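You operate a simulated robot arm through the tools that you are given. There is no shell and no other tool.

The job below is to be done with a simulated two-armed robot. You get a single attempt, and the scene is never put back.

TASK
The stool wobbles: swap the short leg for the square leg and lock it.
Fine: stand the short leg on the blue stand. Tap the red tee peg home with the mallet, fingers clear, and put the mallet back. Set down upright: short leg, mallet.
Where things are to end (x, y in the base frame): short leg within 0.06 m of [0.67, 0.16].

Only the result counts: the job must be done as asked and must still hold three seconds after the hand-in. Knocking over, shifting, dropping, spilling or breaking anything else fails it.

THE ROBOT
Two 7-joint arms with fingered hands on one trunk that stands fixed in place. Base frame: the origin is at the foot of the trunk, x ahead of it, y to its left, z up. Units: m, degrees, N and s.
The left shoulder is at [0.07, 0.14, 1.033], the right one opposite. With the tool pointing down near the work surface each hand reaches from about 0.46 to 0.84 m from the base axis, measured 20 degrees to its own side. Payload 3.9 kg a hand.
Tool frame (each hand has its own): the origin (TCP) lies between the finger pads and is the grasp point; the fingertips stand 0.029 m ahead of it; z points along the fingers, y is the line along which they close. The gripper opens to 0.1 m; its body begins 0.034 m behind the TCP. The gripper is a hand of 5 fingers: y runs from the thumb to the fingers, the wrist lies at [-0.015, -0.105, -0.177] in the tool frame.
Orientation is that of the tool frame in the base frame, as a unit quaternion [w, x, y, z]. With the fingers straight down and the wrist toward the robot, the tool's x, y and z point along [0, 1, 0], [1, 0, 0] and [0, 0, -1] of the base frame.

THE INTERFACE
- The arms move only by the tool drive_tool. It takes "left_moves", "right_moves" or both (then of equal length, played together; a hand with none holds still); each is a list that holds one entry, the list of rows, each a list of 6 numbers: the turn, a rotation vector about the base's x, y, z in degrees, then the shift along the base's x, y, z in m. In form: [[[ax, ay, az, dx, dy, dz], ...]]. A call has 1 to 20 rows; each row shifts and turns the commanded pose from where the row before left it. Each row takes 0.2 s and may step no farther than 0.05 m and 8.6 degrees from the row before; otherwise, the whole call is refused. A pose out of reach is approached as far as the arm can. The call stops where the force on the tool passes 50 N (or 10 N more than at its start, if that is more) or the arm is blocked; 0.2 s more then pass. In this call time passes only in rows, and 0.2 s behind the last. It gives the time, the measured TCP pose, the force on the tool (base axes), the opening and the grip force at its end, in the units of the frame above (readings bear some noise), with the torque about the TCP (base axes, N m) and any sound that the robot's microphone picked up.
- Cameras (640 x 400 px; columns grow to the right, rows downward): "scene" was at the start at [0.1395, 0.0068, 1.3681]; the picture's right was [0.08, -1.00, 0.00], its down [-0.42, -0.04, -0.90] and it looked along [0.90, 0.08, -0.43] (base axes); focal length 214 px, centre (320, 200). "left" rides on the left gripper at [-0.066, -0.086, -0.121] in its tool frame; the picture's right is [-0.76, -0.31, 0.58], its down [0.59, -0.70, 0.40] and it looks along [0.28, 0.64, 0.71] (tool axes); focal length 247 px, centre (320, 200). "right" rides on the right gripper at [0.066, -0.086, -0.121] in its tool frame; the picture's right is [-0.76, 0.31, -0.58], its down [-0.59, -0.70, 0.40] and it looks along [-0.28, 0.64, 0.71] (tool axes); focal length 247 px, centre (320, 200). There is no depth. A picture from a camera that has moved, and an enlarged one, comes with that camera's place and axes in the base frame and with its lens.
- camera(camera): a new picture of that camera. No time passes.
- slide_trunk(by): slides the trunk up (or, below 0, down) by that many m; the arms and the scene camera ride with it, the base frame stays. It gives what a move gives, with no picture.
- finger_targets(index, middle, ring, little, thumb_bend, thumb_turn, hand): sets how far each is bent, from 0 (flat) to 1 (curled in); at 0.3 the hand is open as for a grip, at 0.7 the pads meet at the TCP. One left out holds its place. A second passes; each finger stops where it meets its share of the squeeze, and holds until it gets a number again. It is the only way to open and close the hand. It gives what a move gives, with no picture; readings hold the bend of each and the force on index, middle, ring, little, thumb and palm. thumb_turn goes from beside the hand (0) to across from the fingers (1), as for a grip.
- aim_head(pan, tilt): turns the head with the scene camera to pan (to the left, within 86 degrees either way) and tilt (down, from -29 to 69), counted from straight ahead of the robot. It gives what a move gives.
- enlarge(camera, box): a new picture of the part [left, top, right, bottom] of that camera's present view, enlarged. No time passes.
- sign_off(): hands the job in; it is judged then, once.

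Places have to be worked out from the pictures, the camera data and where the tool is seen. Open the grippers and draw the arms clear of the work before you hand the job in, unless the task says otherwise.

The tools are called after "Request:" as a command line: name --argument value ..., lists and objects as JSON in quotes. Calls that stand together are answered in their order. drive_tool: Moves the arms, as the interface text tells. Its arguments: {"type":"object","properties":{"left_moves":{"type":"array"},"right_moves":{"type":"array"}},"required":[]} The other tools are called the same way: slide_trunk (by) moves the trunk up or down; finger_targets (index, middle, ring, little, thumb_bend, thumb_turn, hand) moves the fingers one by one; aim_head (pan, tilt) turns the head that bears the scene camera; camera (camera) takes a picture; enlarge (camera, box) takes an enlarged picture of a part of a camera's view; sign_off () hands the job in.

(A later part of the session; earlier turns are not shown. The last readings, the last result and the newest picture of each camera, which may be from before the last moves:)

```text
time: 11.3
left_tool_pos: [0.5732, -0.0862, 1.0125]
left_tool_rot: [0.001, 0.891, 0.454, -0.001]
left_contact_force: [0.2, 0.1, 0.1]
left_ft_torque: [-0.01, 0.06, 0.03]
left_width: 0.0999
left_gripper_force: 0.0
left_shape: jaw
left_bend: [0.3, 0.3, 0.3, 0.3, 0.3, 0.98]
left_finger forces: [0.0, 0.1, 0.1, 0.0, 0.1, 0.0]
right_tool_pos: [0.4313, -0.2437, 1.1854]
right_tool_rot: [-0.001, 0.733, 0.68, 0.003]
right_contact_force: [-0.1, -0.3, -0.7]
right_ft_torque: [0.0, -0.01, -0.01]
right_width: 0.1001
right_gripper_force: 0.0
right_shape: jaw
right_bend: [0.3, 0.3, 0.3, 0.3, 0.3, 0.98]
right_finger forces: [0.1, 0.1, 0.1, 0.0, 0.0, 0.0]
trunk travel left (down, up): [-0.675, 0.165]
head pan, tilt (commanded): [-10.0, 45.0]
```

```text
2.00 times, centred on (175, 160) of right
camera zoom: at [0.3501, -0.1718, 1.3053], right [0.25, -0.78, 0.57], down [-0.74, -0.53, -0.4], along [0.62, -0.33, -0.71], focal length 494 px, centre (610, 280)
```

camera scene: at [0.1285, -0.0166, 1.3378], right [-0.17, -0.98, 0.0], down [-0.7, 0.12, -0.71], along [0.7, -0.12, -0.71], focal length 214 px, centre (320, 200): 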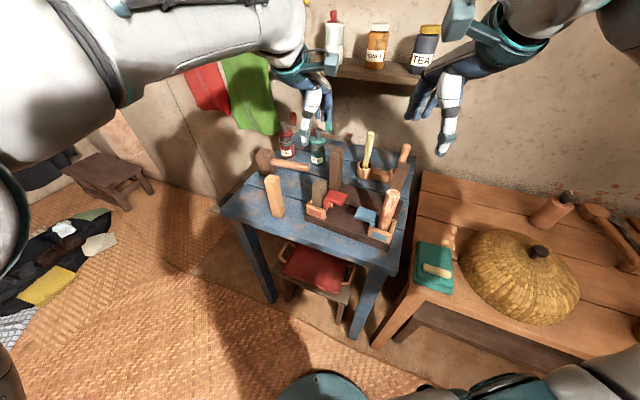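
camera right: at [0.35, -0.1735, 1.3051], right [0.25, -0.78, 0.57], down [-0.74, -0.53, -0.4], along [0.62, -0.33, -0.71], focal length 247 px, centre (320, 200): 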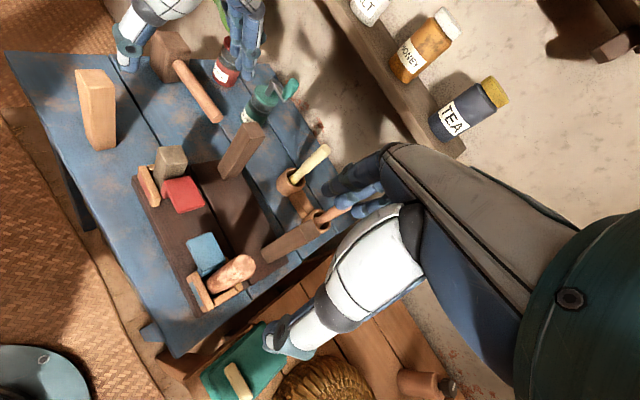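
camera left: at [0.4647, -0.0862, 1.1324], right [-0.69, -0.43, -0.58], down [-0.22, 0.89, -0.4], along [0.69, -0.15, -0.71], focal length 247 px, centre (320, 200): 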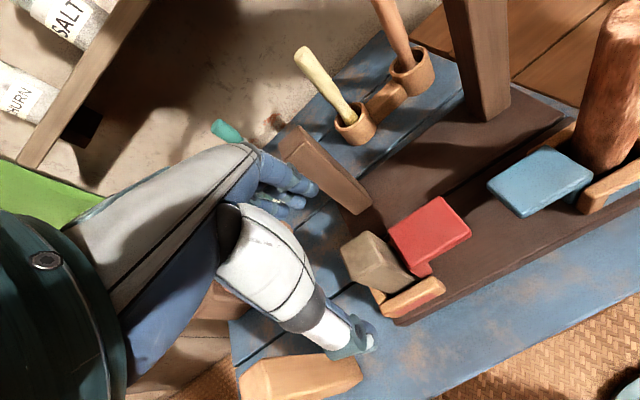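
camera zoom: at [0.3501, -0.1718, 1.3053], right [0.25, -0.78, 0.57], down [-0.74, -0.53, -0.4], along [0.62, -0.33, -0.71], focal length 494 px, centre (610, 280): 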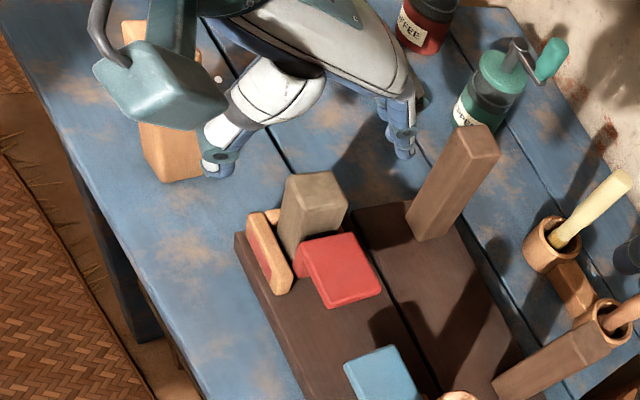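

The thumb and index tips project where expected, and there is clearance from the far-left dark leg. I descend the remaining 7 cm around the short leg.

Request:
drive_tool --left_moves '[[[0, 0, 0, -0.0005, 0, -0.025], [0, 0, 0, -0.0005, 0, -0.025], [0, 0, 0, 0, 0, -0.02]]]'

Request:
enlarge --camera "scene" --box '[275, 130, 375, 230]'

Request:
camera --camera "left"

Request:
enlarge --camera "right" --box '[60, 60, 290, 260]'

```text
time: 12.1
left_tool_pos: [0.5718, -0.0837, 0.9419]
left_tool_rot: [0.001, 0.891, 0.454, 0.001]
left_contact_force: [0.7, -0.9, -0.1]
left_ft_torque: [0.01, 0.04, -0.01]
left_width: 0.0997
left_gripper_force: 0.0
left_shape: jaw
left_bend: [0.3, 0.3, 0.3, 0.3, 0.3, 0.98]
left_finger forces: [0.1, 0.0, 0.0, 0.0, 0.0, 0.1]
right_tool_pos: [0.4314, -0.2454, 1.1863]
right_tool_rot: [0.0, 0.734, 0.68, 0.004]
right_contact_force: [0.6, 0.0, 0.5]
right_ft_torque: [-0.01, -0.02, 0.02]
right_width: 0.0998
right_gripper_force: 0.0
right_shape: jaw
right_bend: [0.3, 0.3, 0.3, 0.3, 0.3, 0.98]
right_finger forces: [0.0, 0.1, 0.0, 0.0, 0.1, 0.0]
trunk travel left (down, up): [-0.675, 0.165]
head pan, tilt (commanded): [-10.0, 45.0]
```

```text
4.00 times, centred on (325, 180) of scene
camera zoom: at [0.1282, -0.0151, 1.3378], right [-0.17, -0.98, 0.0], down [-0.7, 0.12, -0.71], along [0.7, -0.12, -0.71], focal length 858 px, centre (300, 280)
```

zoom: 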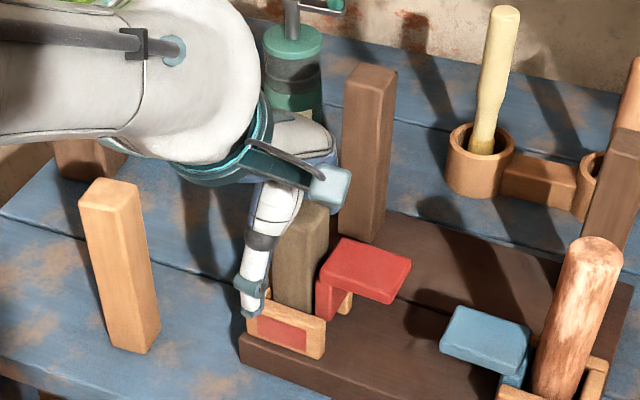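

```text
taken
camera left: at [0.4626, -0.0866, 1.0622], right [-0.69, -0.43, -0.58], down [-0.22, 0.89, -0.4], along [0.69, -0.15, -0.71], focal length 247 px, centre (320, 200)
```

left: 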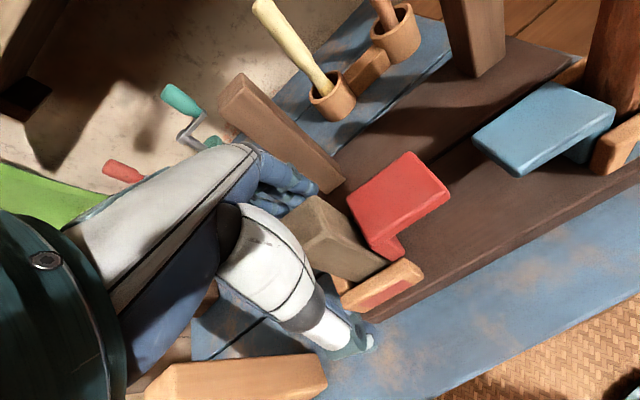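

```text
2.00 times, centred on (175, 160) of right
camera zoom: at [0.3496, -0.1719, 1.3054], right [0.25, -0.78, 0.57], down [-0.74, -0.53, -0.4], along [0.62, -0.33, -0.71], focal length 494 px, centre (610, 280)
```

zoom: 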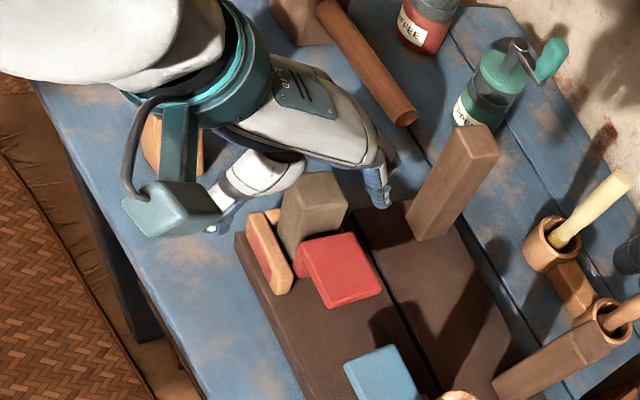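

The fingers straddle the short leg cleanly, with the thumb in front and index/middle behind, and zero contact force. I close index, middle and thumb on it.

Request:
finger_targets --hand "left" --index 0.7 --middle 0.7 --thumb_bend 0.7

Request:
enlarge --camera "right" --box '[60, 60, 290, 260]'

Request:
enlarge --camera "scene" --box '[275, 130, 375, 230]'

```text
time: 13.1
left_tool_pos: [0.5698, -0.0856, 0.9421]
left_tool_rot: [0.001, 0.891, 0.454, 0.001]
left_contact_force: [-0.1, -0.5, 1.7]
left_ft_torque: [0.02, -0.03, -0.05]
left_width: 0.0271
left_gripper_force: 10.1
left_shape: fingers
left_bend: [0.62, 0.67, 0.3, 0.3, 0.62, 0.97]
left_finger forces: [7.1, 3.8, 0.1, 0.0, 9.3, 0.0]
right_tool_pos: [0.4299, -0.2445, 1.1856]
right_tool_rot: [-0.001, 0.733, 0.68, 0.003]
right_contact_force: [0.7, 0.1, -0.1]
right_ft_torque: [-0.05, 0.02, 0.0]
right_width: 0.1002
right_gripper_force: 0.0
right_shape: jaw
right_bend: [0.3, 0.3, 0.3, 0.3, 0.3, 0.98]
right_finger forces: [0.0, 0.0, 0.1, 0.0, 0.0, 0.0]
trunk travel left (down, up): [-0.675, 0.165]
head pan, tilt (commanded): [-10.0, 45.0]
```

```text
2.00 times, centred on (175, 160) of right
camera zoom: at [0.3492, -0.1718, 1.3056], right [0.25, -0.78, 0.57], down [-0.74, -0.53, -0.4], along [0.62, -0.33, -0.71], focal length 494 px, centre (610, 280)
```

zoom: 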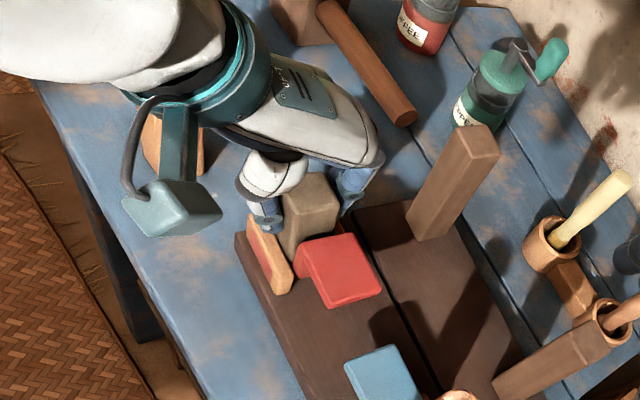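

```text
4.00 times, centred on (325, 180) of scene
camera zoom: at [0.1278, -0.0149, 1.3379], right [-0.17, -0.98, 0.0], down [-0.7, 0.12, -0.71], along [0.7, -0.12, -0.71], focal length 858 px, centre (300, 280)
```

zoom: 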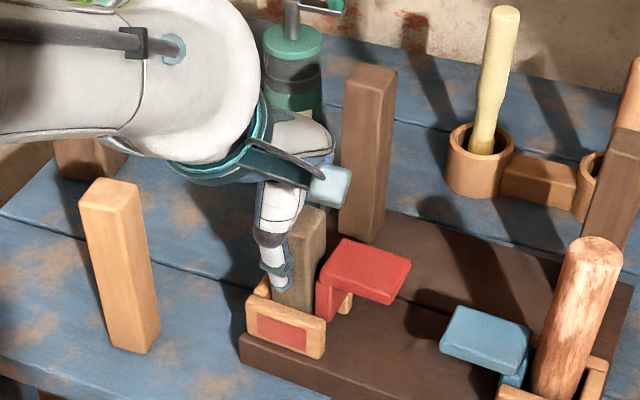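

The leg is gripped with about 10 N (width 0.027). I lift slowly by 2 cm first and check that the leg rises and the peg stays put.

Request:
drive_tool --left_moves '[[[0, 0, 0, 0, 0, 0.005], [0, 0, 0, 0, 0, 0.005], [0, 0, 0, 0, 0, 0.01]]]'

Request:
enlarge --camera "scene" --box '[275, 130, 375, 230]'

Request:
enlarge --camera "right" --box '[110, 110, 230, 220]'

```text
time: 13.9
left_tool_pos: [0.5706, -0.0855, 0.9627]
left_tool_rot: [0.001, 0.891, 0.454, 0.001]
left_contact_force: [-0.5, 0.7, -0.9]
left_ft_torque: [-0.04, -0.03, -0.01]
left_width: 0.0268
left_gripper_force: 9.4
left_shape: fingers
left_bend: [0.62, 0.67, 0.3, 0.3, 0.62, 0.97]
left_finger forces: [6.9, 3.3, 0.0, 0.1, 9.1, 0.0]
right_tool_pos: [0.43, -0.244, 1.1861]
right_tool_rot: [0.0, 0.733, 0.68, 0.003]
right_contact_force: [0.3, 0.5, -0.1]
right_ft_torque: [0.03, 0.01, 0.02]
right_width: 0.0997
right_gripper_force: 0.1
right_shape: jaw
right_bend: [0.3, 0.3, 0.3, 0.3, 0.3, 0.98]
right_finger forces: [0.1, 0.1, 0.0, 0.1, 0.0, 0.0]
trunk travel left (down, up): [-0.675, 0.165]
head pan, tilt (commanded): [-10.0, 45.0]
```

```text
4.00 times, centred on (325, 180) of scene
camera zoom: at [0.1277, -0.015, 1.3378], right [-0.17, -0.98, 0.0], down [-0.7, 0.12, -0.71], along [0.7, -0.12, -0.71], focal length 858 px, centre (300, 280)
```

zoom: 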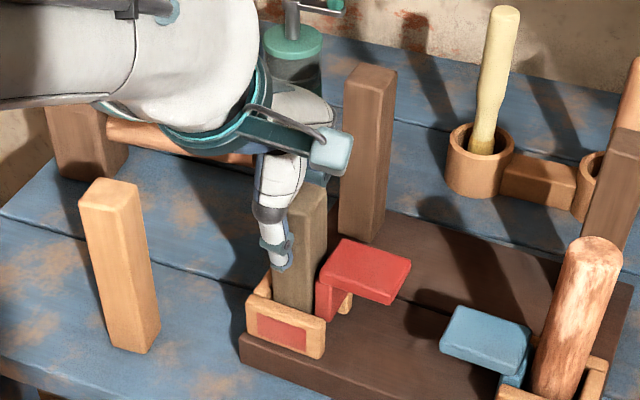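

```text
3.64 times, centred on (170, 165) of right
camera zoom: at [0.3491, -0.1719, 1.3055], right [0.25, -0.78, 0.57], down [-0.74, -0.53, -0.4], along [0.62, -0.33, -0.71], focal length 898 px, centre (866, 327)
```

zoom: 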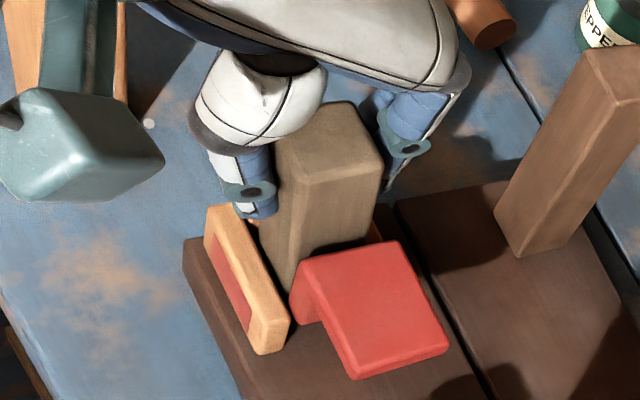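

The leg follows the hand, the grip is steady and the peg has not moved. I lift it clear of everything.

Request:
drive_tool --left_moves '[[[0, 0, 0, 0, 0, 0.02], [0, 0, 0, 0, 0, 0.03], [0, 0, 0, 0, 0, 0.035], [0, 0, 0, 0, 0, 0.035], [0, 0, 0, 0, 0, 0.035]]]'

Request:
enlarge --camera "scene" --box '[255, 80, 375, 230]'

Request:
enlarge --camera "right" --box '[40, 20, 290, 240]'

Request:
camera --camera "left"

```text
time: 15.1
left_tool_pos: [0.5698, -0.0851, 1.1198]
left_tool_rot: [0.0, 0.891, 0.454, 0.001]
left_contact_force: [0.2, -0.1, -0.5]
left_ft_torque: [-0.01, -0.01, 0.01]
left_width: 0.0266
left_gripper_force: 9.7
left_shape: fingers
left_bend: [0.62, 0.67, 0.3, 0.3, 0.62, 0.97]
left_finger forces: [6.8, 3.3, 0.1, 0.0, 9.1, 0.0]
right_tool_pos: [0.4307, -0.2442, 1.1862]
right_tool_rot: [-0.001, 0.733, 0.68, 0.003]
right_contact_force: [-0.1, -0.7, -0.5]
right_ft_torque: [0.02, -0.04, 0.02]
right_width: 0.0999
right_gripper_force: 0.0
right_shape: jaw
right_bend: [0.3, 0.3, 0.3, 0.3, 0.3, 0.98]
right_finger forces: [0.0, 0.0, 0.1, 0.0, 0.0, 0.1]
trunk travel left (down, up): [-0.675, 0.165]
head pan, tilt (commanded): [-10.0, 45.0]
```

```text
2.67 times, centred on (315, 155) of scene
camera zoom: at [0.1274, -0.0151, 1.3379], right [-0.17, -0.98, 0.0], down [-0.7, 0.12, -0.71], along [0.7, -0.12, -0.71], focal length 572 px, centre (333, 320)
```

zoom: 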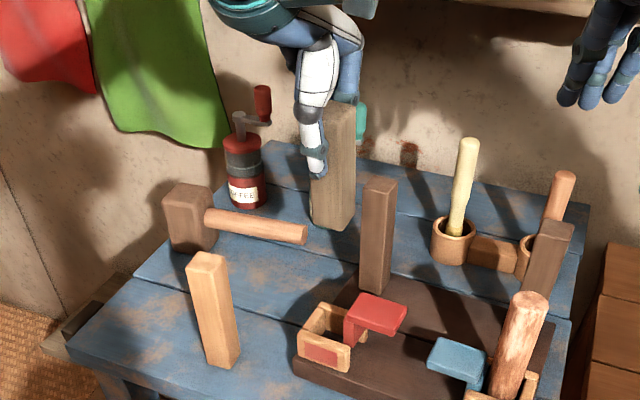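

```text
1.82 times, centred on (165, 130) of right
camera zoom: at [0.3488, -0.1719, 1.3056], right [0.25, -0.78, 0.57], down [-0.74, -0.53, -0.4], along [0.62, -0.33, -0.71], focal length 449 px, centre (602, 327)
```

zoom: 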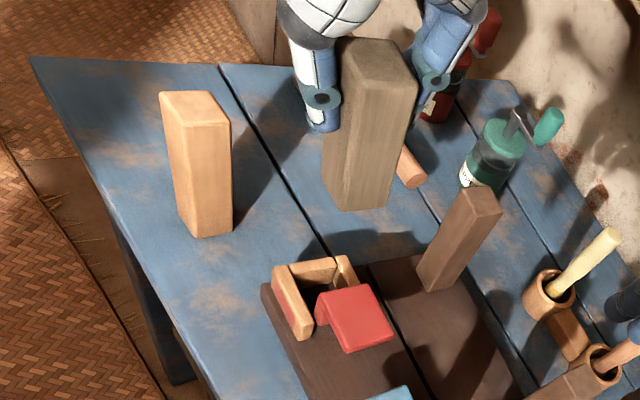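

```text
taken
camera left: at [0.4621, -0.0869, 1.2394], right [-0.69, -0.43, -0.58], down [-0.22, 0.89, -0.4], along [0.69, -0.15, -0.71], focal length 247 px, centre (320, 200)
```

left: 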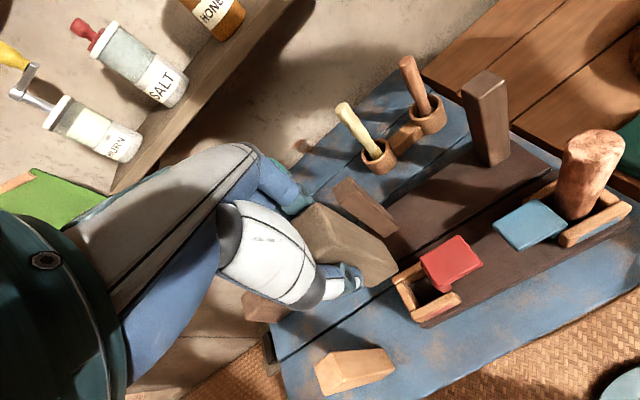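

The short leg is out and upright in the hand, and the peg stayed where it was. I zoom into the empty socket to measure its cavity.

Request:
enlarge --camera "right" --box '[130, 145, 230, 230]'

Request:
enlarge --camera "left" --box '[375, 215, 505, 335]'

Request:
enlarge --camera "scene" --box '[300, 180, 360, 225]'

```text
4.71 times, centred on (180, 188) of right
camera zoom: at [0.3488, -0.1719, 1.3056], right [0.25, -0.78, 0.57], down [-0.74, -0.53, -0.4], along [0.62, -0.33, -0.71], focal length 1162 px, centre (979, 259)
```

zoom: 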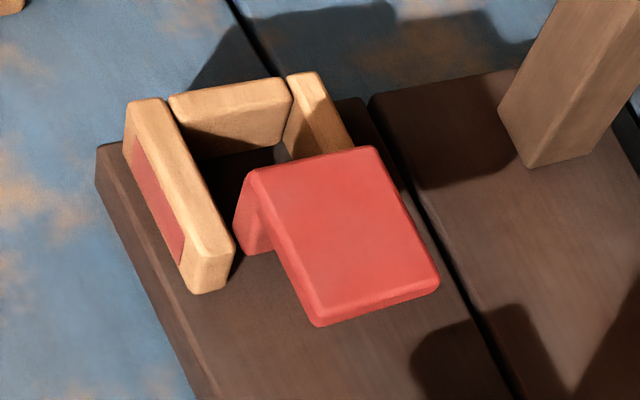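

```text
3.33 times, centred on (440, 275) of left
camera zoom: at [0.4621, -0.0869, 1.2394], right [-0.69, -0.43, -0.58], down [-0.22, 0.89, -0.4], along [0.69, -0.15, -0.71], focal length 823 px, centre (-80, -50)
```

zoom: 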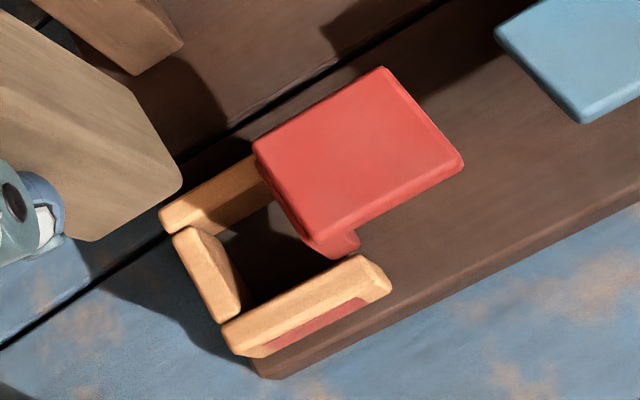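

```text
8.89 times, centred on (330, 202) of scene
camera zoom: at [0.1274, -0.0151, 1.3379], right [-0.17, -0.98, 0.0], down [-0.7, 0.12, -0.71], along [0.7, -0.12, -0.71], focal length 1906 px, centre (231, 178)
```

zoom: 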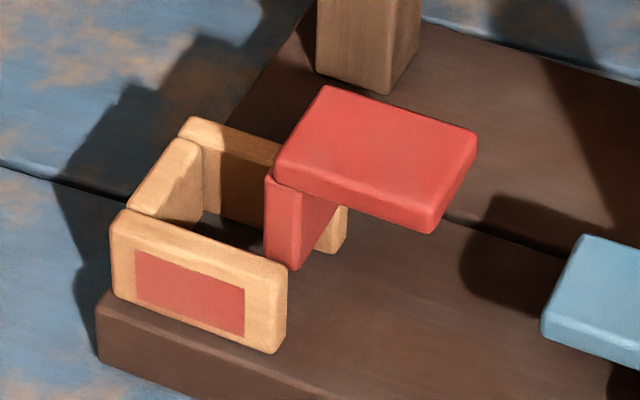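

The socket cavity measures about 39×39 mm centred near (0.567, −0.0925), which leaves about 4 mm clearance per side for the 30 mm leg. I carry the short leg over toward (0.668, 0.15).

Request:
drive_tool --left_moves '[[[0, 0, 0, 0.0165, 0.0402, 0.002], [0, 0, 0, 0.0165, 0.0402, 0.002], [0, 0, 0, 0.0165, 0.0402, 0], [0, 0, 0, 0.0165, 0.0402, 0], [0, 0, 0, 0.0165, 0.0402, 0], [0, 0, 0, 0.0165, 0.0402, 0], [0, 0, 0, 0, 0, -0.035], [0, 0, 0, 0, 0, -0.035], [0, 0, 0, 0, 0, -0.035]]]'

Request:
aim_head --pan 10 --tilt 42

Request:
camera --camera "scene"

Request:
camera --camera "left"

Request:
camera --camera "right"

```text
time: 17.1
left_tool_pos: [0.6726, 0.1552, 1.0166]
left_tool_rot: [0.001, 0.891, 0.455, 0.0]
left_contact_force: [0.0, 0.3, -1.1]
left_ft_torque: [-0.01, 0.01, 0.0]
left_width: 0.0269
left_gripper_force: 9.5
left_shape: fingers
left_bend: [0.62, 0.67, 0.3, 0.3, 0.62, 0.97]
left_finger forces: [6.8, 3.0, 0.0, 0.1, 8.9, 0.0]
right_tool_pos: [0.4307, -0.2443, 1.1852]
right_tool_rot: [0.001, 0.733, 0.68, 0.002]
right_contact_force: [0.0, -1.0, -0.2]
right_ft_torque: [0.01, 0.04, 0.01]
right_width: 0.1
right_gripper_force: 0.0
right_shape: jaw
right_bend: [0.3, 0.3, 0.3, 0.3, 0.3, 0.98]
right_finger forces: [0.0, 0.1, 0.0, 0.0, 0.0, 0.0]
trunk travel left (down, up): [-0.675, 0.165]
head pan, tilt (commanded): [-10.0, 45.0]
```

```text
time: 17.9
left_tool_pos: [0.6708, 0.155, 1.0171]
left_tool_rot: [0.001, 0.891, 0.454, 0.0]
left_contact_force: [0.1, -0.5, -0.9]
left_ft_torque: [0.02, 0.03, -0.02]
left_width: 0.0269
left_gripper_force: 8.9
left_shape: fingers
left_bend: [0.62, 0.67, 0.3, 0.3, 0.62, 0.97]
left_finger forces: [6.9, 3.0, 0.0, 0.0, 8.8, 0.0]
right_tool_pos: [0.4303, -0.2446, 1.1856]
right_tool_rot: [-0.001, 0.733, 0.68, 0.003]
right_contact_force: [0.0, -0.3, -0.1]
right_ft_torque: [0.02, 0.02, 0.01]
right_width: 0.1
right_gripper_force: 0.1
right_shape: jaw
right_bend: [0.3, 0.3, 0.3, 0.3, 0.3, 0.98]
right_finger forces: [0.1, 0.0, 0.0, 0.0, 0.0, 0.0]
trunk travel left (down, up): [-0.675, 0.165]
head pan, tilt (commanded): [10.0, 42.0]
```

```text
taken
camera scene: at [0.1303, 0.0135, 1.3421], right [0.17, -0.98, 0.0], down [-0.66, -0.12, -0.74], along [0.73, 0.13, -0.67], focal length 214 px, centre (320, 200)
```

scene: 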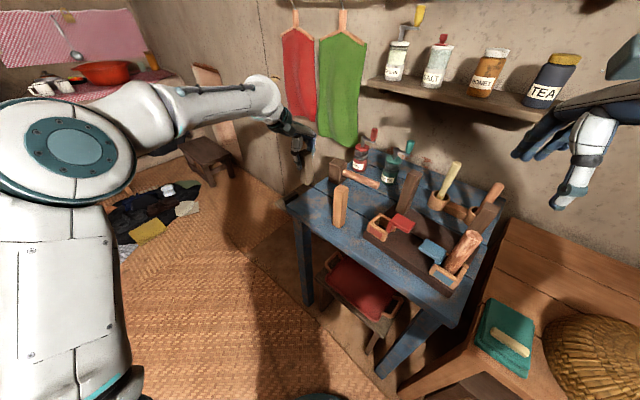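

```text
taken
camera left: at [0.5626, 0.1537, 1.1375], right [-0.69, -0.43, -0.58], down [-0.22, 0.89, -0.4], along [0.69, -0.15, -0.71], focal length 247 px, centre (320, 200)
```

left: 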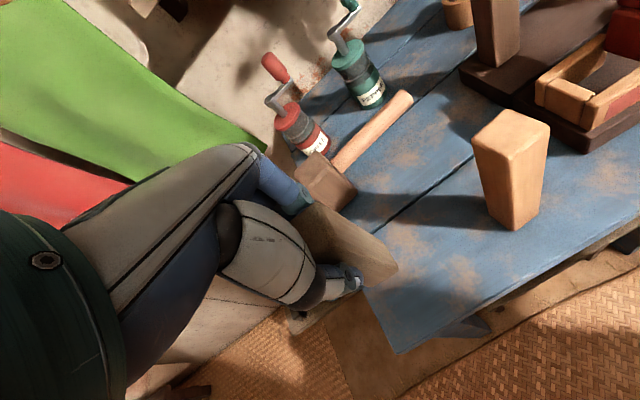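

```text
taken
camera right: at [0.3494, -0.1719, 1.3055], right [0.25, -0.78, 0.57], down [-0.74, -0.53, -0.4], along [0.62, -0.33, -0.71], focal length 247 px, centre (320, 200)
```

right: 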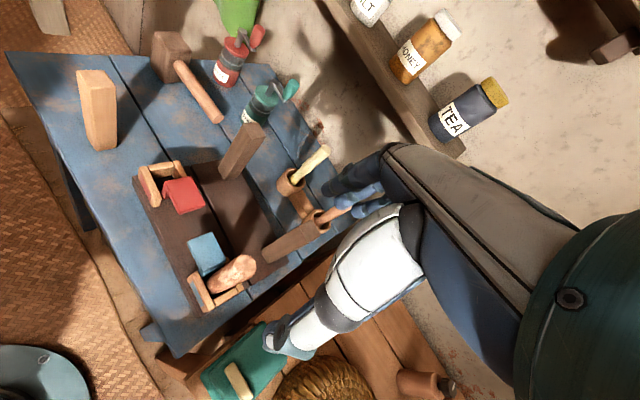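

From the left camera the table corner is at about (0.658, 0.229), so the spot under the leg lies 5 cm inside both edges. I lower the leg to just above the table.

Request:
drive_tool --left_moves '[[[0, 0, 0, -0.001, 0, -0.03], [0, 0, 0, -0.001, 0, -0.03], [0, 0, 0, 0, 0, -0.025]]]'

Request:
enlarge --camera "scene" --box '[250, 110, 390, 240]'

Request:
enlarge --camera "left" --box '[220, 160, 480, 360]'

```text
time: 18.7
left_tool_pos: [0.6673, 0.1553, 0.9297]
left_tool_rot: [0.001, 0.891, 0.453, 0.0]
left_contact_force: [-0.4, 0.3, -0.9]
left_ft_torque: [-0.02, 0.01, -0.03]
left_width: 0.0269
left_gripper_force: 9.5
left_shape: fingers
left_bend: [0.62, 0.67, 0.3, 0.3, 0.62, 0.97]
left_finger forces: [6.8, 3.0, 0.0, 0.1, 8.8, 0.1]
right_tool_pos: [0.4332, -0.2438, 1.1853]
right_tool_rot: [0.0, 0.733, 0.68, 0.003]
right_contact_force: [-0.1, -1.0, -0.4]
right_ft_torque: [0.0, -0.01, 0.01]
right_width: 0.0996
right_gripper_force: 0.0
right_shape: jaw
right_bend: [0.3, 0.3, 0.3, 0.3, 0.3, 0.98]
right_finger forces: [0.0, 0.1, 0.0, 0.1, 0.1, 0.0]
trunk travel left (down, up): [-0.675, 0.165]
head pan, tilt (commanded): [10.0, 42.0]
```

```text
3.08 times, centred on (320, 175) of scene
camera zoom: at [0.1308, 0.0139, 1.3421], right [0.17, -0.98, 0.0], down [-0.66, -0.12, -0.74], along [0.73, 0.13, -0.67], focal length 660 px, centre (320, 277)
```

zoom: 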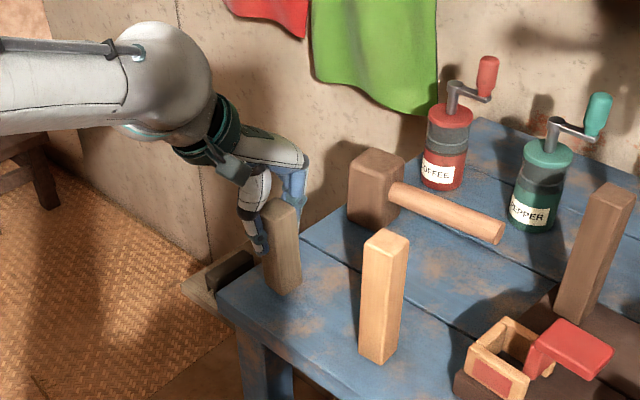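

```text
2.00 times, centred on (350, 260) of left
camera zoom: at [0.5599, 0.155, 1.0507], right [-0.69, -0.43, -0.58], down [-0.22, 0.89, -0.4], along [0.69, -0.15, -0.71], focal length 494 px, centre (260, 80)
```

zoom: 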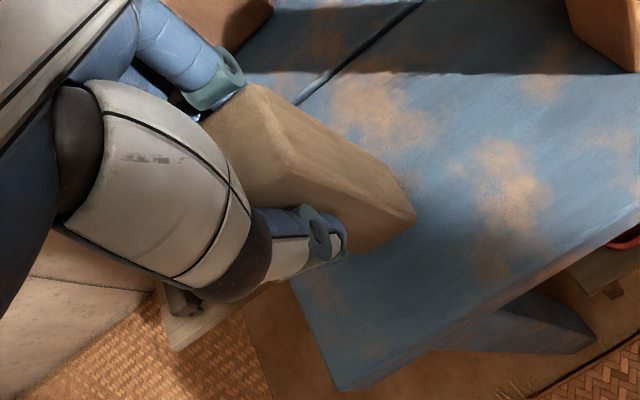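

The leg hangs vertical just above the table, well inside its edges. I lower in small steps until I feel contact.

Request:
drive_tool --left_moves '[[[0, 0, 0, 0, 0, -0.006], [0, 0, 0, 0, 0, -0.004], [0, 0, 0, 0, 0, -0.003]]]'

```text
time: 19.5
left_tool_pos: [0.6684, 0.1555, 0.9177]
left_tool_rot: [0.001, 0.891, 0.454, 0.0]
left_contact_force: [-0.4, 0.2, -0.2]
left_ft_torque: [0.01, -0.01, -0.02]
left_width: 0.027
left_gripper_force: 9.3
left_shape: fingers
left_bend: [0.62, 0.67, 0.3, 0.3, 0.62, 0.97]
left_finger forces: [6.8, 3.1, 0.0, 0.1, 8.9, 0.1]
right_tool_pos: [0.4312, -0.2438, 1.1862]
right_tool_rot: [-0.001, 0.733, 0.681, 0.003]
right_contact_force: [-0.1, -0.1, -0.6]
right_ft_torque: [0.04, 0.0, 0.02]
right_width: 0.0999
right_gripper_force: 0.1
right_shape: jaw
right_bend: [0.3, 0.3, 0.3, 0.3, 0.3, 0.98]
right_finger forces: [0.0, 0.1, 0.0, 0.0, 0.0, 0.0]
trunk travel left (down, up): [-0.675, 0.165]
head pan, tilt (commanded): [10.0, 42.0]
```

No contact yet at TCP z=0.918, so I go down in 2 mm steps.

Request:
drive_tool --left_moves '[[[0, 0, 0, 0, 0, -0.002], [0, 0, 0, 0, 0, -0.002], [0, 0, 0, 0, 0, -0.002]]]'

Request:
enlarge --camera "scene" --box '[280, 140, 340, 220]'

```text
time: 20.3
left_tool_pos: [0.6671, 0.1562, 0.9126]
left_tool_rot: [0.001, 0.891, 0.454, 0.0]
left_contact_force: [0.1, 0.1, 0.1]
left_ft_torque: [-0.01, 0.02, 0.02]
left_width: 0.0268
left_gripper_force: 9.3
left_shape: fingers
left_bend: [0.62, 0.67, 0.3, 0.3, 0.62, 0.97]
left_finger forces: [6.9, 3.1, 0.1, 0.1, 8.9, 0.1]
right_tool_pos: [0.4314, -0.2449, 1.185]
right_tool_rot: [-0.001, 0.733, 0.68, 0.003]
right_contact_force: [0.3, 0.8, 0.6]
right_ft_torque: [-0.03, -0.01, 0.01]
right_width: 0.0997
right_gripper_force: 0.1
right_shape: jaw
right_bend: [0.3, 0.3, 0.3, 0.3, 0.3, 0.98]
right_finger forces: [0.1, 0.1, 0.1, 0.1, 0.0, 0.0]
trunk travel left (down, up): [-0.675, 0.165]
head pan, tilt (commanded): [10.0, 42.0]
```

```text
5.00 times, centred on (310, 180) of scene
camera zoom: at [0.1301, 0.0136, 1.3422], right [0.17, -0.98, 0.0], down [-0.66, -0.12, -0.74], along [0.73, 0.13, -0.67], focal length 1072 px, centre (370, 300)
```

zoom: 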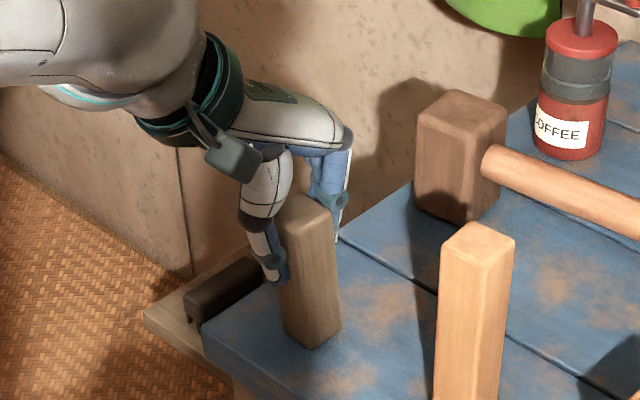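

The leg's foot appears within a few millimetres of the table. I keep lowering in small steps, watching the vertical force.

Request:
drive_tool --left_moves '[[[0, 0, 0, 0, 0, -0.0015], [0, 0, 0, 0, 0, -0.0015]]]'

```text
time: 20.9
left_tool_pos: [0.668, 0.1556, 0.9109]
left_tool_rot: [0.001, 0.891, 0.454, 0.002]
left_contact_force: [2.8, 0.8, 8.5]
left_ft_torque: [0.02, 0.0, 0.0]
left_width: 0.0265
left_gripper_force: 10.9
left_shape: fingers
left_bend: [0.62, 0.67, 0.3, 0.3, 0.62, 0.97]
left_finger forces: [8.6, 4.1, 0.0, 0.0, 9.6, 0.0]
right_tool_pos: [0.4297, -0.2431, 1.1871]
right_tool_rot: [0.0, 0.733, 0.68, 0.003]
right_contact_force: [0.3, -0.4, 0.1]
right_ft_torque: [0.0, -0.01, -0.03]
right_width: 0.0999
right_gripper_force: 0.1
right_shape: jaw
right_bend: [0.3, 0.3, 0.3, 0.3, 0.3, 0.98]
right_finger forces: [0.0, 0.1, 0.0, 0.1, 0.1, 0.0]
trunk travel left (down, up): [-0.675, 0.165]
head pan, tilt (commanded): [10.0, 42.0]
```

Contact reached: 8.5 N at TCP z=0.911, so the leg is standing on the table. I release it by opening partially.

Request:
finger_targets --hand "left" --index 0.5 --middle 0.5 --thumb_bend 0.5

Request:
enlarge --camera "scene" --box '[280, 140, 340, 220]'

Request:
enlarge --camera "left" --box '[220, 160, 480, 360]'

```text
time: 21.9
left_tool_pos: [0.6678, 0.1555, 0.9087]
left_tool_rot: [0.001, 0.891, 0.454, 0.0]
left_contact_force: [-0.2, 0.3, 0.4]
left_ft_torque: [0.02, -0.03, -0.02]
left_width: 0.05
left_gripper_force: 0.2
left_shape: fingers
left_bend: [0.5, 0.5, 0.3, 0.3, 0.5, 0.97]
left_finger forces: [0.0, 0.0, 0.0, 0.0, 0.0, 0.0]
right_tool_pos: [0.431, -0.2447, 1.1857]
right_tool_rot: [-0.001, 0.733, 0.68, 0.003]
right_contact_force: [1.0, -0.6, -0.2]
right_ft_torque: [0.04, -0.02, 0.0]
right_width: 0.0999
right_gripper_force: 0.1
right_shape: jaw
right_bend: [0.3, 0.3, 0.3, 0.3, 0.3, 0.98]
right_finger forces: [0.0, 0.1, 0.1, 0.0, 0.0, 0.0]
trunk travel left (down, up): [-0.675, 0.165]
head pan, tilt (commanded): [10.0, 42.0]
```

```text
5.00 times, centred on (310, 180) of scene
camera zoom: at [0.13, 0.0136, 1.3422], right [0.17, -0.98, 0.0], down [-0.66, -0.12, -0.74], along [0.73, 0.13, -0.67], focal length 1072 px, centre (370, 300)
```

zoom: 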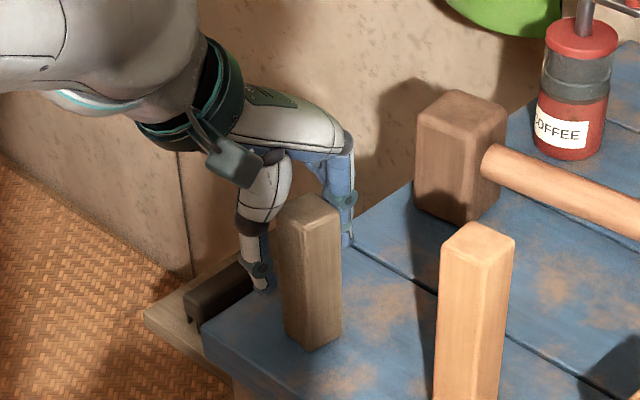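

```text
2.00 times, centred on (350, 260) of left
camera zoom: at [0.5593, 0.1545, 1.0298], right [-0.69, -0.43, -0.58], down [-0.22, 0.89, -0.4], along [0.69, -0.15, -0.71], focal length 494 px, centre (260, 80)
```

zoom: 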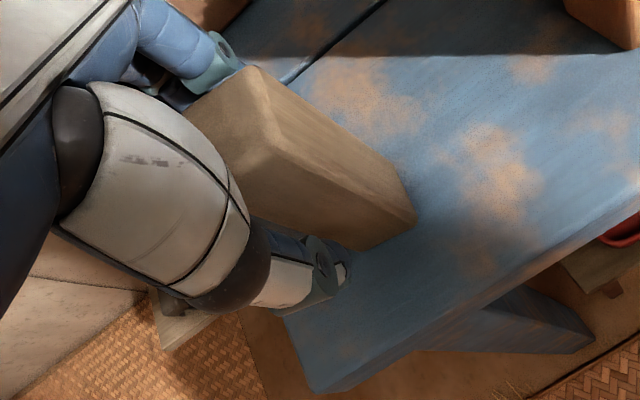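

The leg stands by itself. I open fully and raise the hand straight up.

Request:
finger_targets --hand "left" --index 0.3 --middle 0.3 --thumb_bend 0.3

Request:
drive_tool --left_moves '[[[0, 0, 0, 0, 0, 0.02], [0, 0, 0, 0, 0, 0.03], [0, 0, 0, 0, 0, 0.04], [0, 0, 0, 0, 0, 0.04], [0, 0, 0, 0, 0, 0.04], [0, 0, 0, 0, 0, 0.03]]]'

Request:
enlarge --camera "scene" --box '[280, 100, 440, 260]'

Request:
camera --camera "left"

Request:
enlarge --camera "right" --box '[0, 0, 280, 240]'

```text
time: 22.9
left_tool_pos: [0.6679, 0.1564, 0.9092]
left_tool_rot: [0.001, 0.891, 0.454, 0.001]
left_contact_force: [-0.1, 0.5, 0.0]
left_ft_torque: [-0.02, 0.0, 0.01]
left_width: 0.0985
left_gripper_force: 0.0
left_shape: fingers
left_bend: [0.3, 0.3, 0.3, 0.3, 0.3, 0.97]
left_finger forces: [0.0, 0.0, 0.1, 0.1, 0.0, 0.0]
right_tool_pos: [0.431, -0.2444, 1.185]
right_tool_rot: [0.0, 0.733, 0.68, 0.004]
right_contact_force: [0.1, 0.2, -0.1]
right_ft_torque: [-0.01, -0.01, -0.02]
right_width: 0.0996
right_gripper_force: 0.1
right_shape: jaw
right_bend: [0.3, 0.3, 0.3, 0.3, 0.3, 0.98]
right_finger forces: [0.0, 0.1, 0.1, 0.0, 0.0, 0.0]
trunk travel left (down, up): [-0.675, 0.165]
head pan, tilt (commanded): [10.0, 42.0]
```

```text
time: 24.3
left_tool_pos: [0.6685, 0.1562, 1.1098]
left_tool_rot: [0.0, 0.891, 0.454, 0.0]
left_contact_force: [0.1, -0.2, -0.2]
left_ft_torque: [0.03, 0.02, -0.02]
left_width: 0.0984
left_gripper_force: 0.0
left_shape: fingers
left_bend: [0.3, 0.3, 0.3, 0.3, 0.3, 0.98]
left_finger forces: [0.1, 0.1, 0.0, 0.1, 0.0, 0.0]
right_tool_pos: [0.4298, -0.2442, 1.1858]
right_tool_rot: [0.0, 0.733, 0.68, 0.003]
right_contact_force: [-0.2, 0.5, 0.0]
right_ft_torque: [0.0, -0.02, 0.03]
right_width: 0.0999
right_gripper_force: 0.0
right_shape: jaw
right_bend: [0.3, 0.3, 0.3, 0.3, 0.3, 0.98]
right_finger forces: [0.0, 0.0, 0.0, 0.0, 0.0, 0.0]
trunk travel left (down, up): [-0.675, 0.165]
head pan, tilt (commanded): [10.0, 42.0]
```

```text
2.50 times, centred on (360, 180) of scene
camera zoom: at [0.1299, 0.0132, 1.3422], right [0.17, -0.98, 0.0], down [-0.66, -0.12, -0.74], along [0.73, 0.13, -0.67], focal length 536 px, centre (220, 250)
```

zoom: 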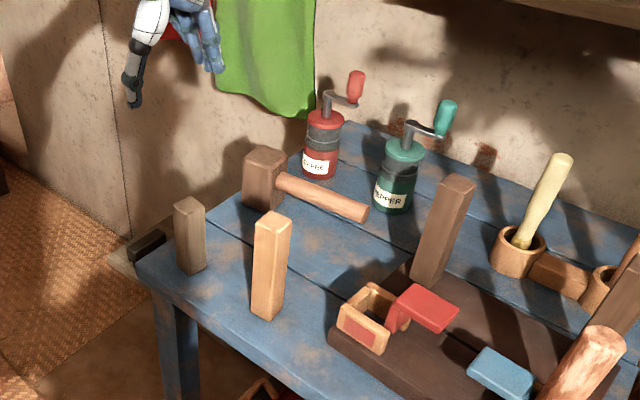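

```text
taken
camera left: at [0.5598, 0.1541, 1.23], right [-0.69, -0.43, -0.58], down [-0.22, 0.89, -0.4], along [0.69, -0.15, -0.71], focal length 247 px, centre (320, 200)
```

left: 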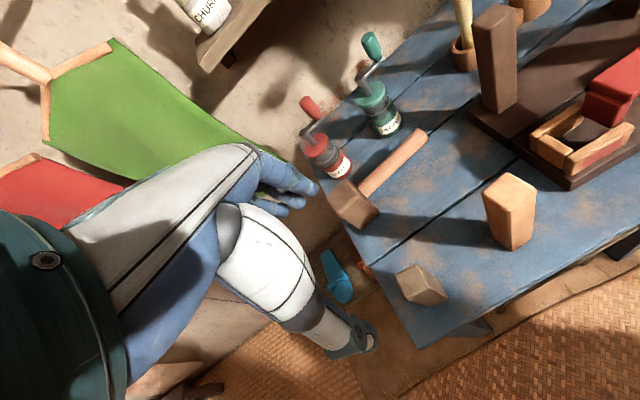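

```text
1.67 times, centred on (140, 120) of right
camera zoom: at [0.349, -0.1723, 1.3055], right [0.25, -0.78, 0.57], down [-0.74, -0.53, -0.4], along [0.62, -0.33, -0.71], focal length 412 px, centre (620, 333)
```

zoom: 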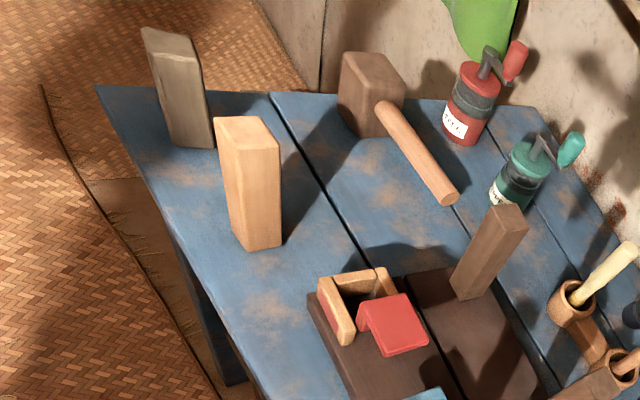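

The short leg stands upright on the blue stand near (0.666, 0.15). Now I zoom on the square leg for its exact position and yaw.

Request:
enlarge --camera "left" --box '[455, 150, 565, 260]'

Request:
enlarge --camera "right" --box '[75, 55, 135, 155]'

Request:
enlarge --camera "scene" --box '[320, 175, 370, 235]'

```text
3.64 times, centred on (510, 205) of left
camera zoom: at [0.5598, 0.1541, 1.23], right [-0.69, -0.43, -0.58], down [-0.22, 0.89, -0.4], along [0.69, -0.15, -0.71], focal length 898 px, centre (-371, 182)
```

zoom: 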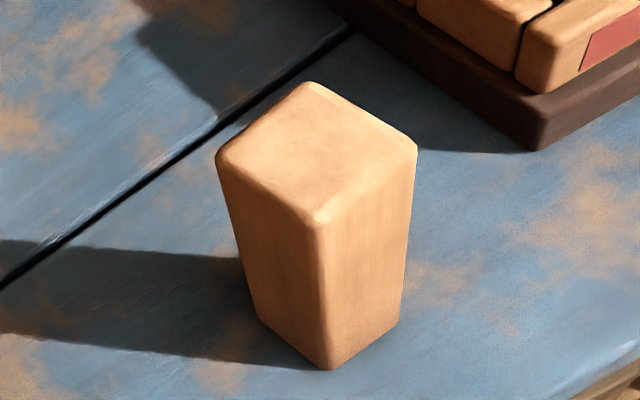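

```text
4.00 times, centred on (105, 105) of right
camera zoom: at [0.349, -0.1723, 1.3055], right [0.25, -0.78, 0.57], down [-0.74, -0.53, -0.4], along [0.62, -0.33, -0.71], focal length 988 px, centre (1180, 580)
```

zoom: 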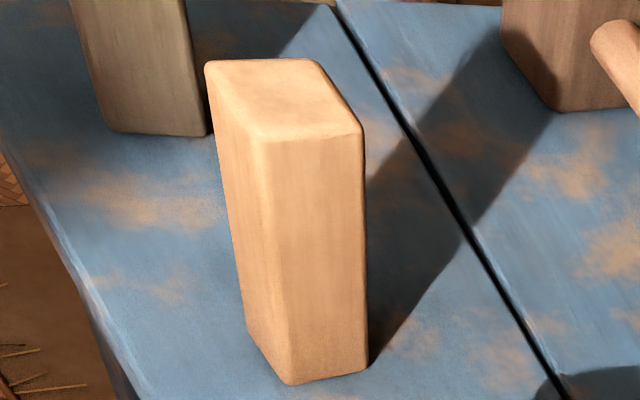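

```text
6.67 times, centred on (345, 205) of scene
camera zoom: at [0.1299, 0.0132, 1.3422], right [0.17, -0.98, 0.0], down [-0.66, -0.12, -0.74], along [0.73, 0.13, -0.67], focal length 1430 px, centre (153, 167)
```

zoom: 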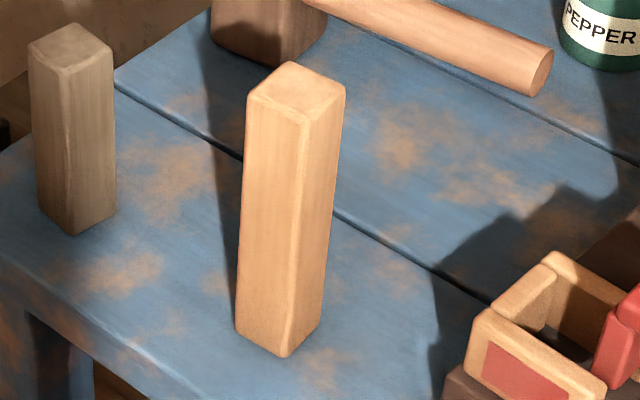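

The square leg is at (0.598, 0.037), yaw −28.5°, top 0.968, standing vertical. I bring the left hand above it with matching yaw and descend part way.

Request:
drive_tool --left_moves '[[[0, 0, 2.5, -0.0228, -0.0384, 0], [0, 0, 2.5, -0.0228, -0.0384, 0], [0, 0, 2.5, -0.0228, -0.0384, 0], [0, 0, 0, 0, 0, -0.04], [0, 0, 0, 0, 0, -0.04]]]'

Request:
enlarge --camera "scene" --box '[270, 110, 410, 250]'

Request:
enlarge --camera "right" --box '[40, 20, 240, 190]'

Request:
camera --camera "left"

```text
time: 25.5
left_tool_pos: [0.6004, 0.0405, 1.0294]
left_tool_rot: [0.001, 0.859, 0.511, 0.001]
left_contact_force: [0.2, 0.0, -0.4]
left_ft_torque: [0.0, -0.01, 0.01]
left_width: 0.0986
left_gripper_force: 0.0
left_shape: fingers
left_bend: [0.3, 0.3, 0.3, 0.3, 0.3, 0.98]
left_finger forces: [0.0, 0.1, 0.0, 0.1, 0.0, 0.0]
right_tool_pos: [0.4315, -0.244, 1.1844]
right_tool_rot: [0.0, 0.733, 0.68, 0.003]
right_contact_force: [-0.3, -0.6, 0.6]
right_ft_torque: [-0.01, 0.0, 0.03]
right_width: 0.0996
right_gripper_force: 0.1
right_shape: jaw
right_bend: [0.3, 0.3, 0.3, 0.3, 0.3, 0.98]
right_finger forces: [0.0, 0.1, 0.0, 0.0, 0.0, 0.0]
trunk travel left (down, up): [-0.675, 0.165]
head pan, tilt (commanded): [10.0, 42.0]
```

```text
2.86 times, centred on (340, 180) of scene
camera zoom: at [0.1307, 0.0134, 1.3421], right [0.17, -0.98, 0.0], down [-0.66, -0.12, -0.74], along [0.73, 0.13, -0.67], focal length 613 px, centre (263, 257)
```

zoom: 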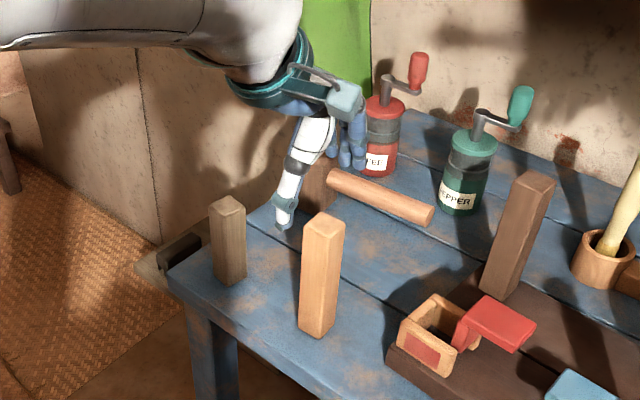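

```text
2.35 times, centred on (140, 105) of right
camera zoom: at [0.3498, -0.1721, 1.3053], right [0.25, -0.78, 0.57], down [-0.74, -0.53, -0.4], along [0.62, -0.33, -0.71], focal length 581 px, centre (744, 424)
```

zoom: 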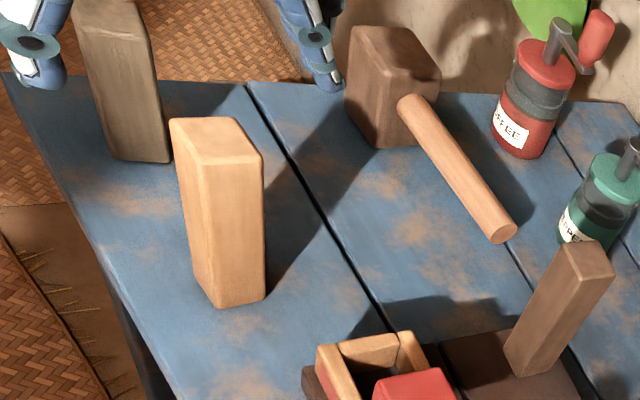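

```text
taken
camera left: at [0.4933, 0.0257, 1.1493], right [-0.63, -0.52, -0.58], down [-0.34, 0.85, -0.4], along [0.7, -0.06, -0.71], focal length 247 px, centre (320, 200)
```

left: 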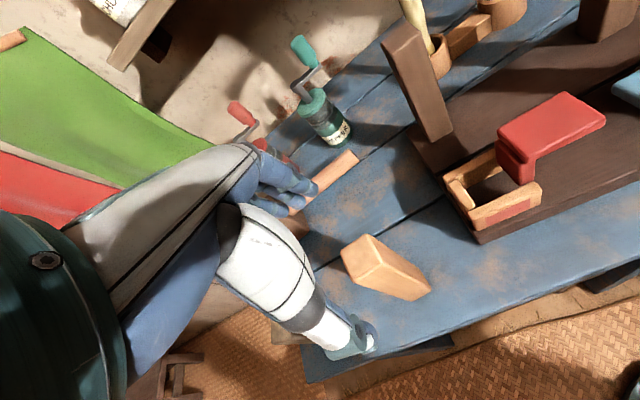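

The hand straddles the square leg symmetrically from above. I descend to TCP z≈0.95 and look before closing.

Request:
drive_tool --left_moves '[[[0, 0, 0, -0.0003, 0, -0.028], [0, 0, 0, 0, 0, -0.028], [0, 0, 0, 0, 0, -0.023]]]'

Request:
enlarge --camera "scene" --box '[290, 130, 390, 240]'

Request:
enlarge --camera "right" --box '[40, 20, 240, 190]'

```text
time: 26.3
left_tool_pos: [0.6013, 0.0418, 0.9513]
left_tool_rot: [0.001, 0.859, 0.511, 0.0]
left_contact_force: [-0.6, 0.0, 0.1]
left_ft_torque: [0.0, 0.0, 0.02]
left_width: 0.0985
left_gripper_force: 0.1
left_shape: fingers
left_bend: [0.3, 0.3, 0.3, 0.3, 0.3, 0.98]
left_finger forces: [0.0, 0.0, 0.0, 0.0, 0.0, 0.1]
right_tool_pos: [0.4313, -0.2451, 1.1849]
right_tool_rot: [-0.001, 0.733, 0.68, 0.003]
right_contact_force: [-0.1, -0.6, -0.6]
right_ft_torque: [-0.03, 0.0, 0.01]
right_width: 0.0997
right_gripper_force: 0.1
right_shape: jaw
right_bend: [0.3, 0.3, 0.3, 0.3, 0.3, 0.98]
right_finger forces: [0.0, 0.0, 0.0, 0.0, 0.0, 0.1]
trunk travel left (down, up): [-0.675, 0.165]
head pan, tilt (commanded): [10.0, 42.0]
```

```text
3.64 times, centred on (340, 185) of scene
camera zoom: at [0.1307, 0.0138, 1.3421], right [0.17, -0.98, 0.0], down [-0.66, -0.12, -0.74], along [0.73, 0.13, -0.67], focal length 780 px, centre (247, 254)
```

zoom: 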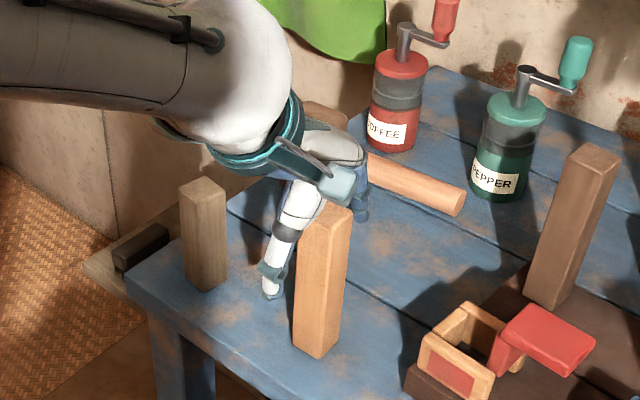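

```text
2.35 times, centred on (140, 105) of right
camera zoom: at [0.3499, -0.1717, 1.3054], right [0.25, -0.78, 0.57], down [-0.74, -0.53, -0.4], along [0.62, -0.33, -0.71], focal length 581 px, centre (744, 424)
```

zoom: 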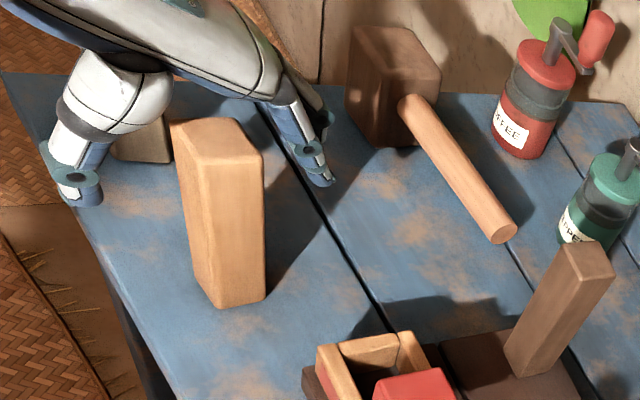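

The leg stands between the thumb and fingers with no contact, so I close index, middle and thumb.

Request:
finger_targets --hand "left" --index 0.7 --middle 0.7 --thumb_bend 0.7

Request:
enlarge --camera "right" --box '[40, 20, 240, 190]'

```text
time: 27.3
left_tool_pos: [0.6, 0.0411, 0.9515]
left_tool_rot: [0.0, 0.859, 0.511, 0.0]
left_contact_force: [0.3, 1.6, 1.5]
left_ft_torque: [0.04, 0.06, -0.05]
left_width: 0.027
left_gripper_force: 10.2
left_shape: fingers
left_bend: [0.63, 0.65, 0.3, 0.3, 0.61, 0.96]
left_finger forces: [6.1, 4.3, 0.0, 0.0, 10.6, 0.0]
right_tool_pos: [0.4301, -0.2439, 1.1857]
right_tool_rot: [0.0, 0.733, 0.68, 0.003]
right_contact_force: [-0.1, 0.5, -0.7]
right_ft_torque: [-0.01, 0.02, 0.0]
right_width: 0.0996
right_gripper_force: 0.0
right_shape: jaw
right_bend: [0.3, 0.3, 0.3, 0.3, 0.3, 0.98]
right_finger forces: [0.1, 0.0, 0.1, 0.1, 0.0, 0.0]
trunk travel left (down, up): [-0.675, 0.165]
head pan, tilt (commanded): [10.0, 42.0]
```

```text
2.35 times, centred on (140, 105) of right
camera zoom: at [0.349, -0.1717, 1.3056], right [0.25, -0.78, 0.57], down [-0.74, -0.53, -0.4], along [0.62, -0.33, -0.71], focal length 581 px, centre (744, 424)
```

zoom: 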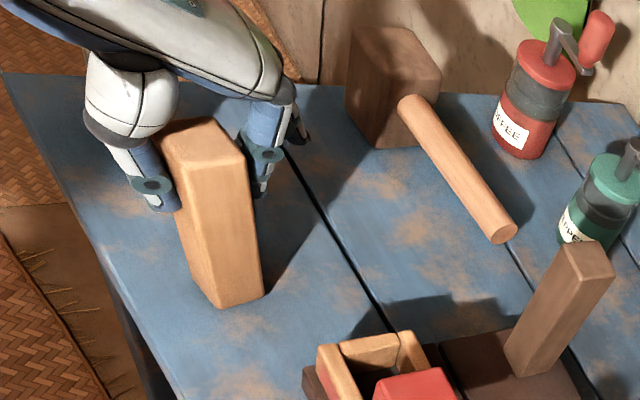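

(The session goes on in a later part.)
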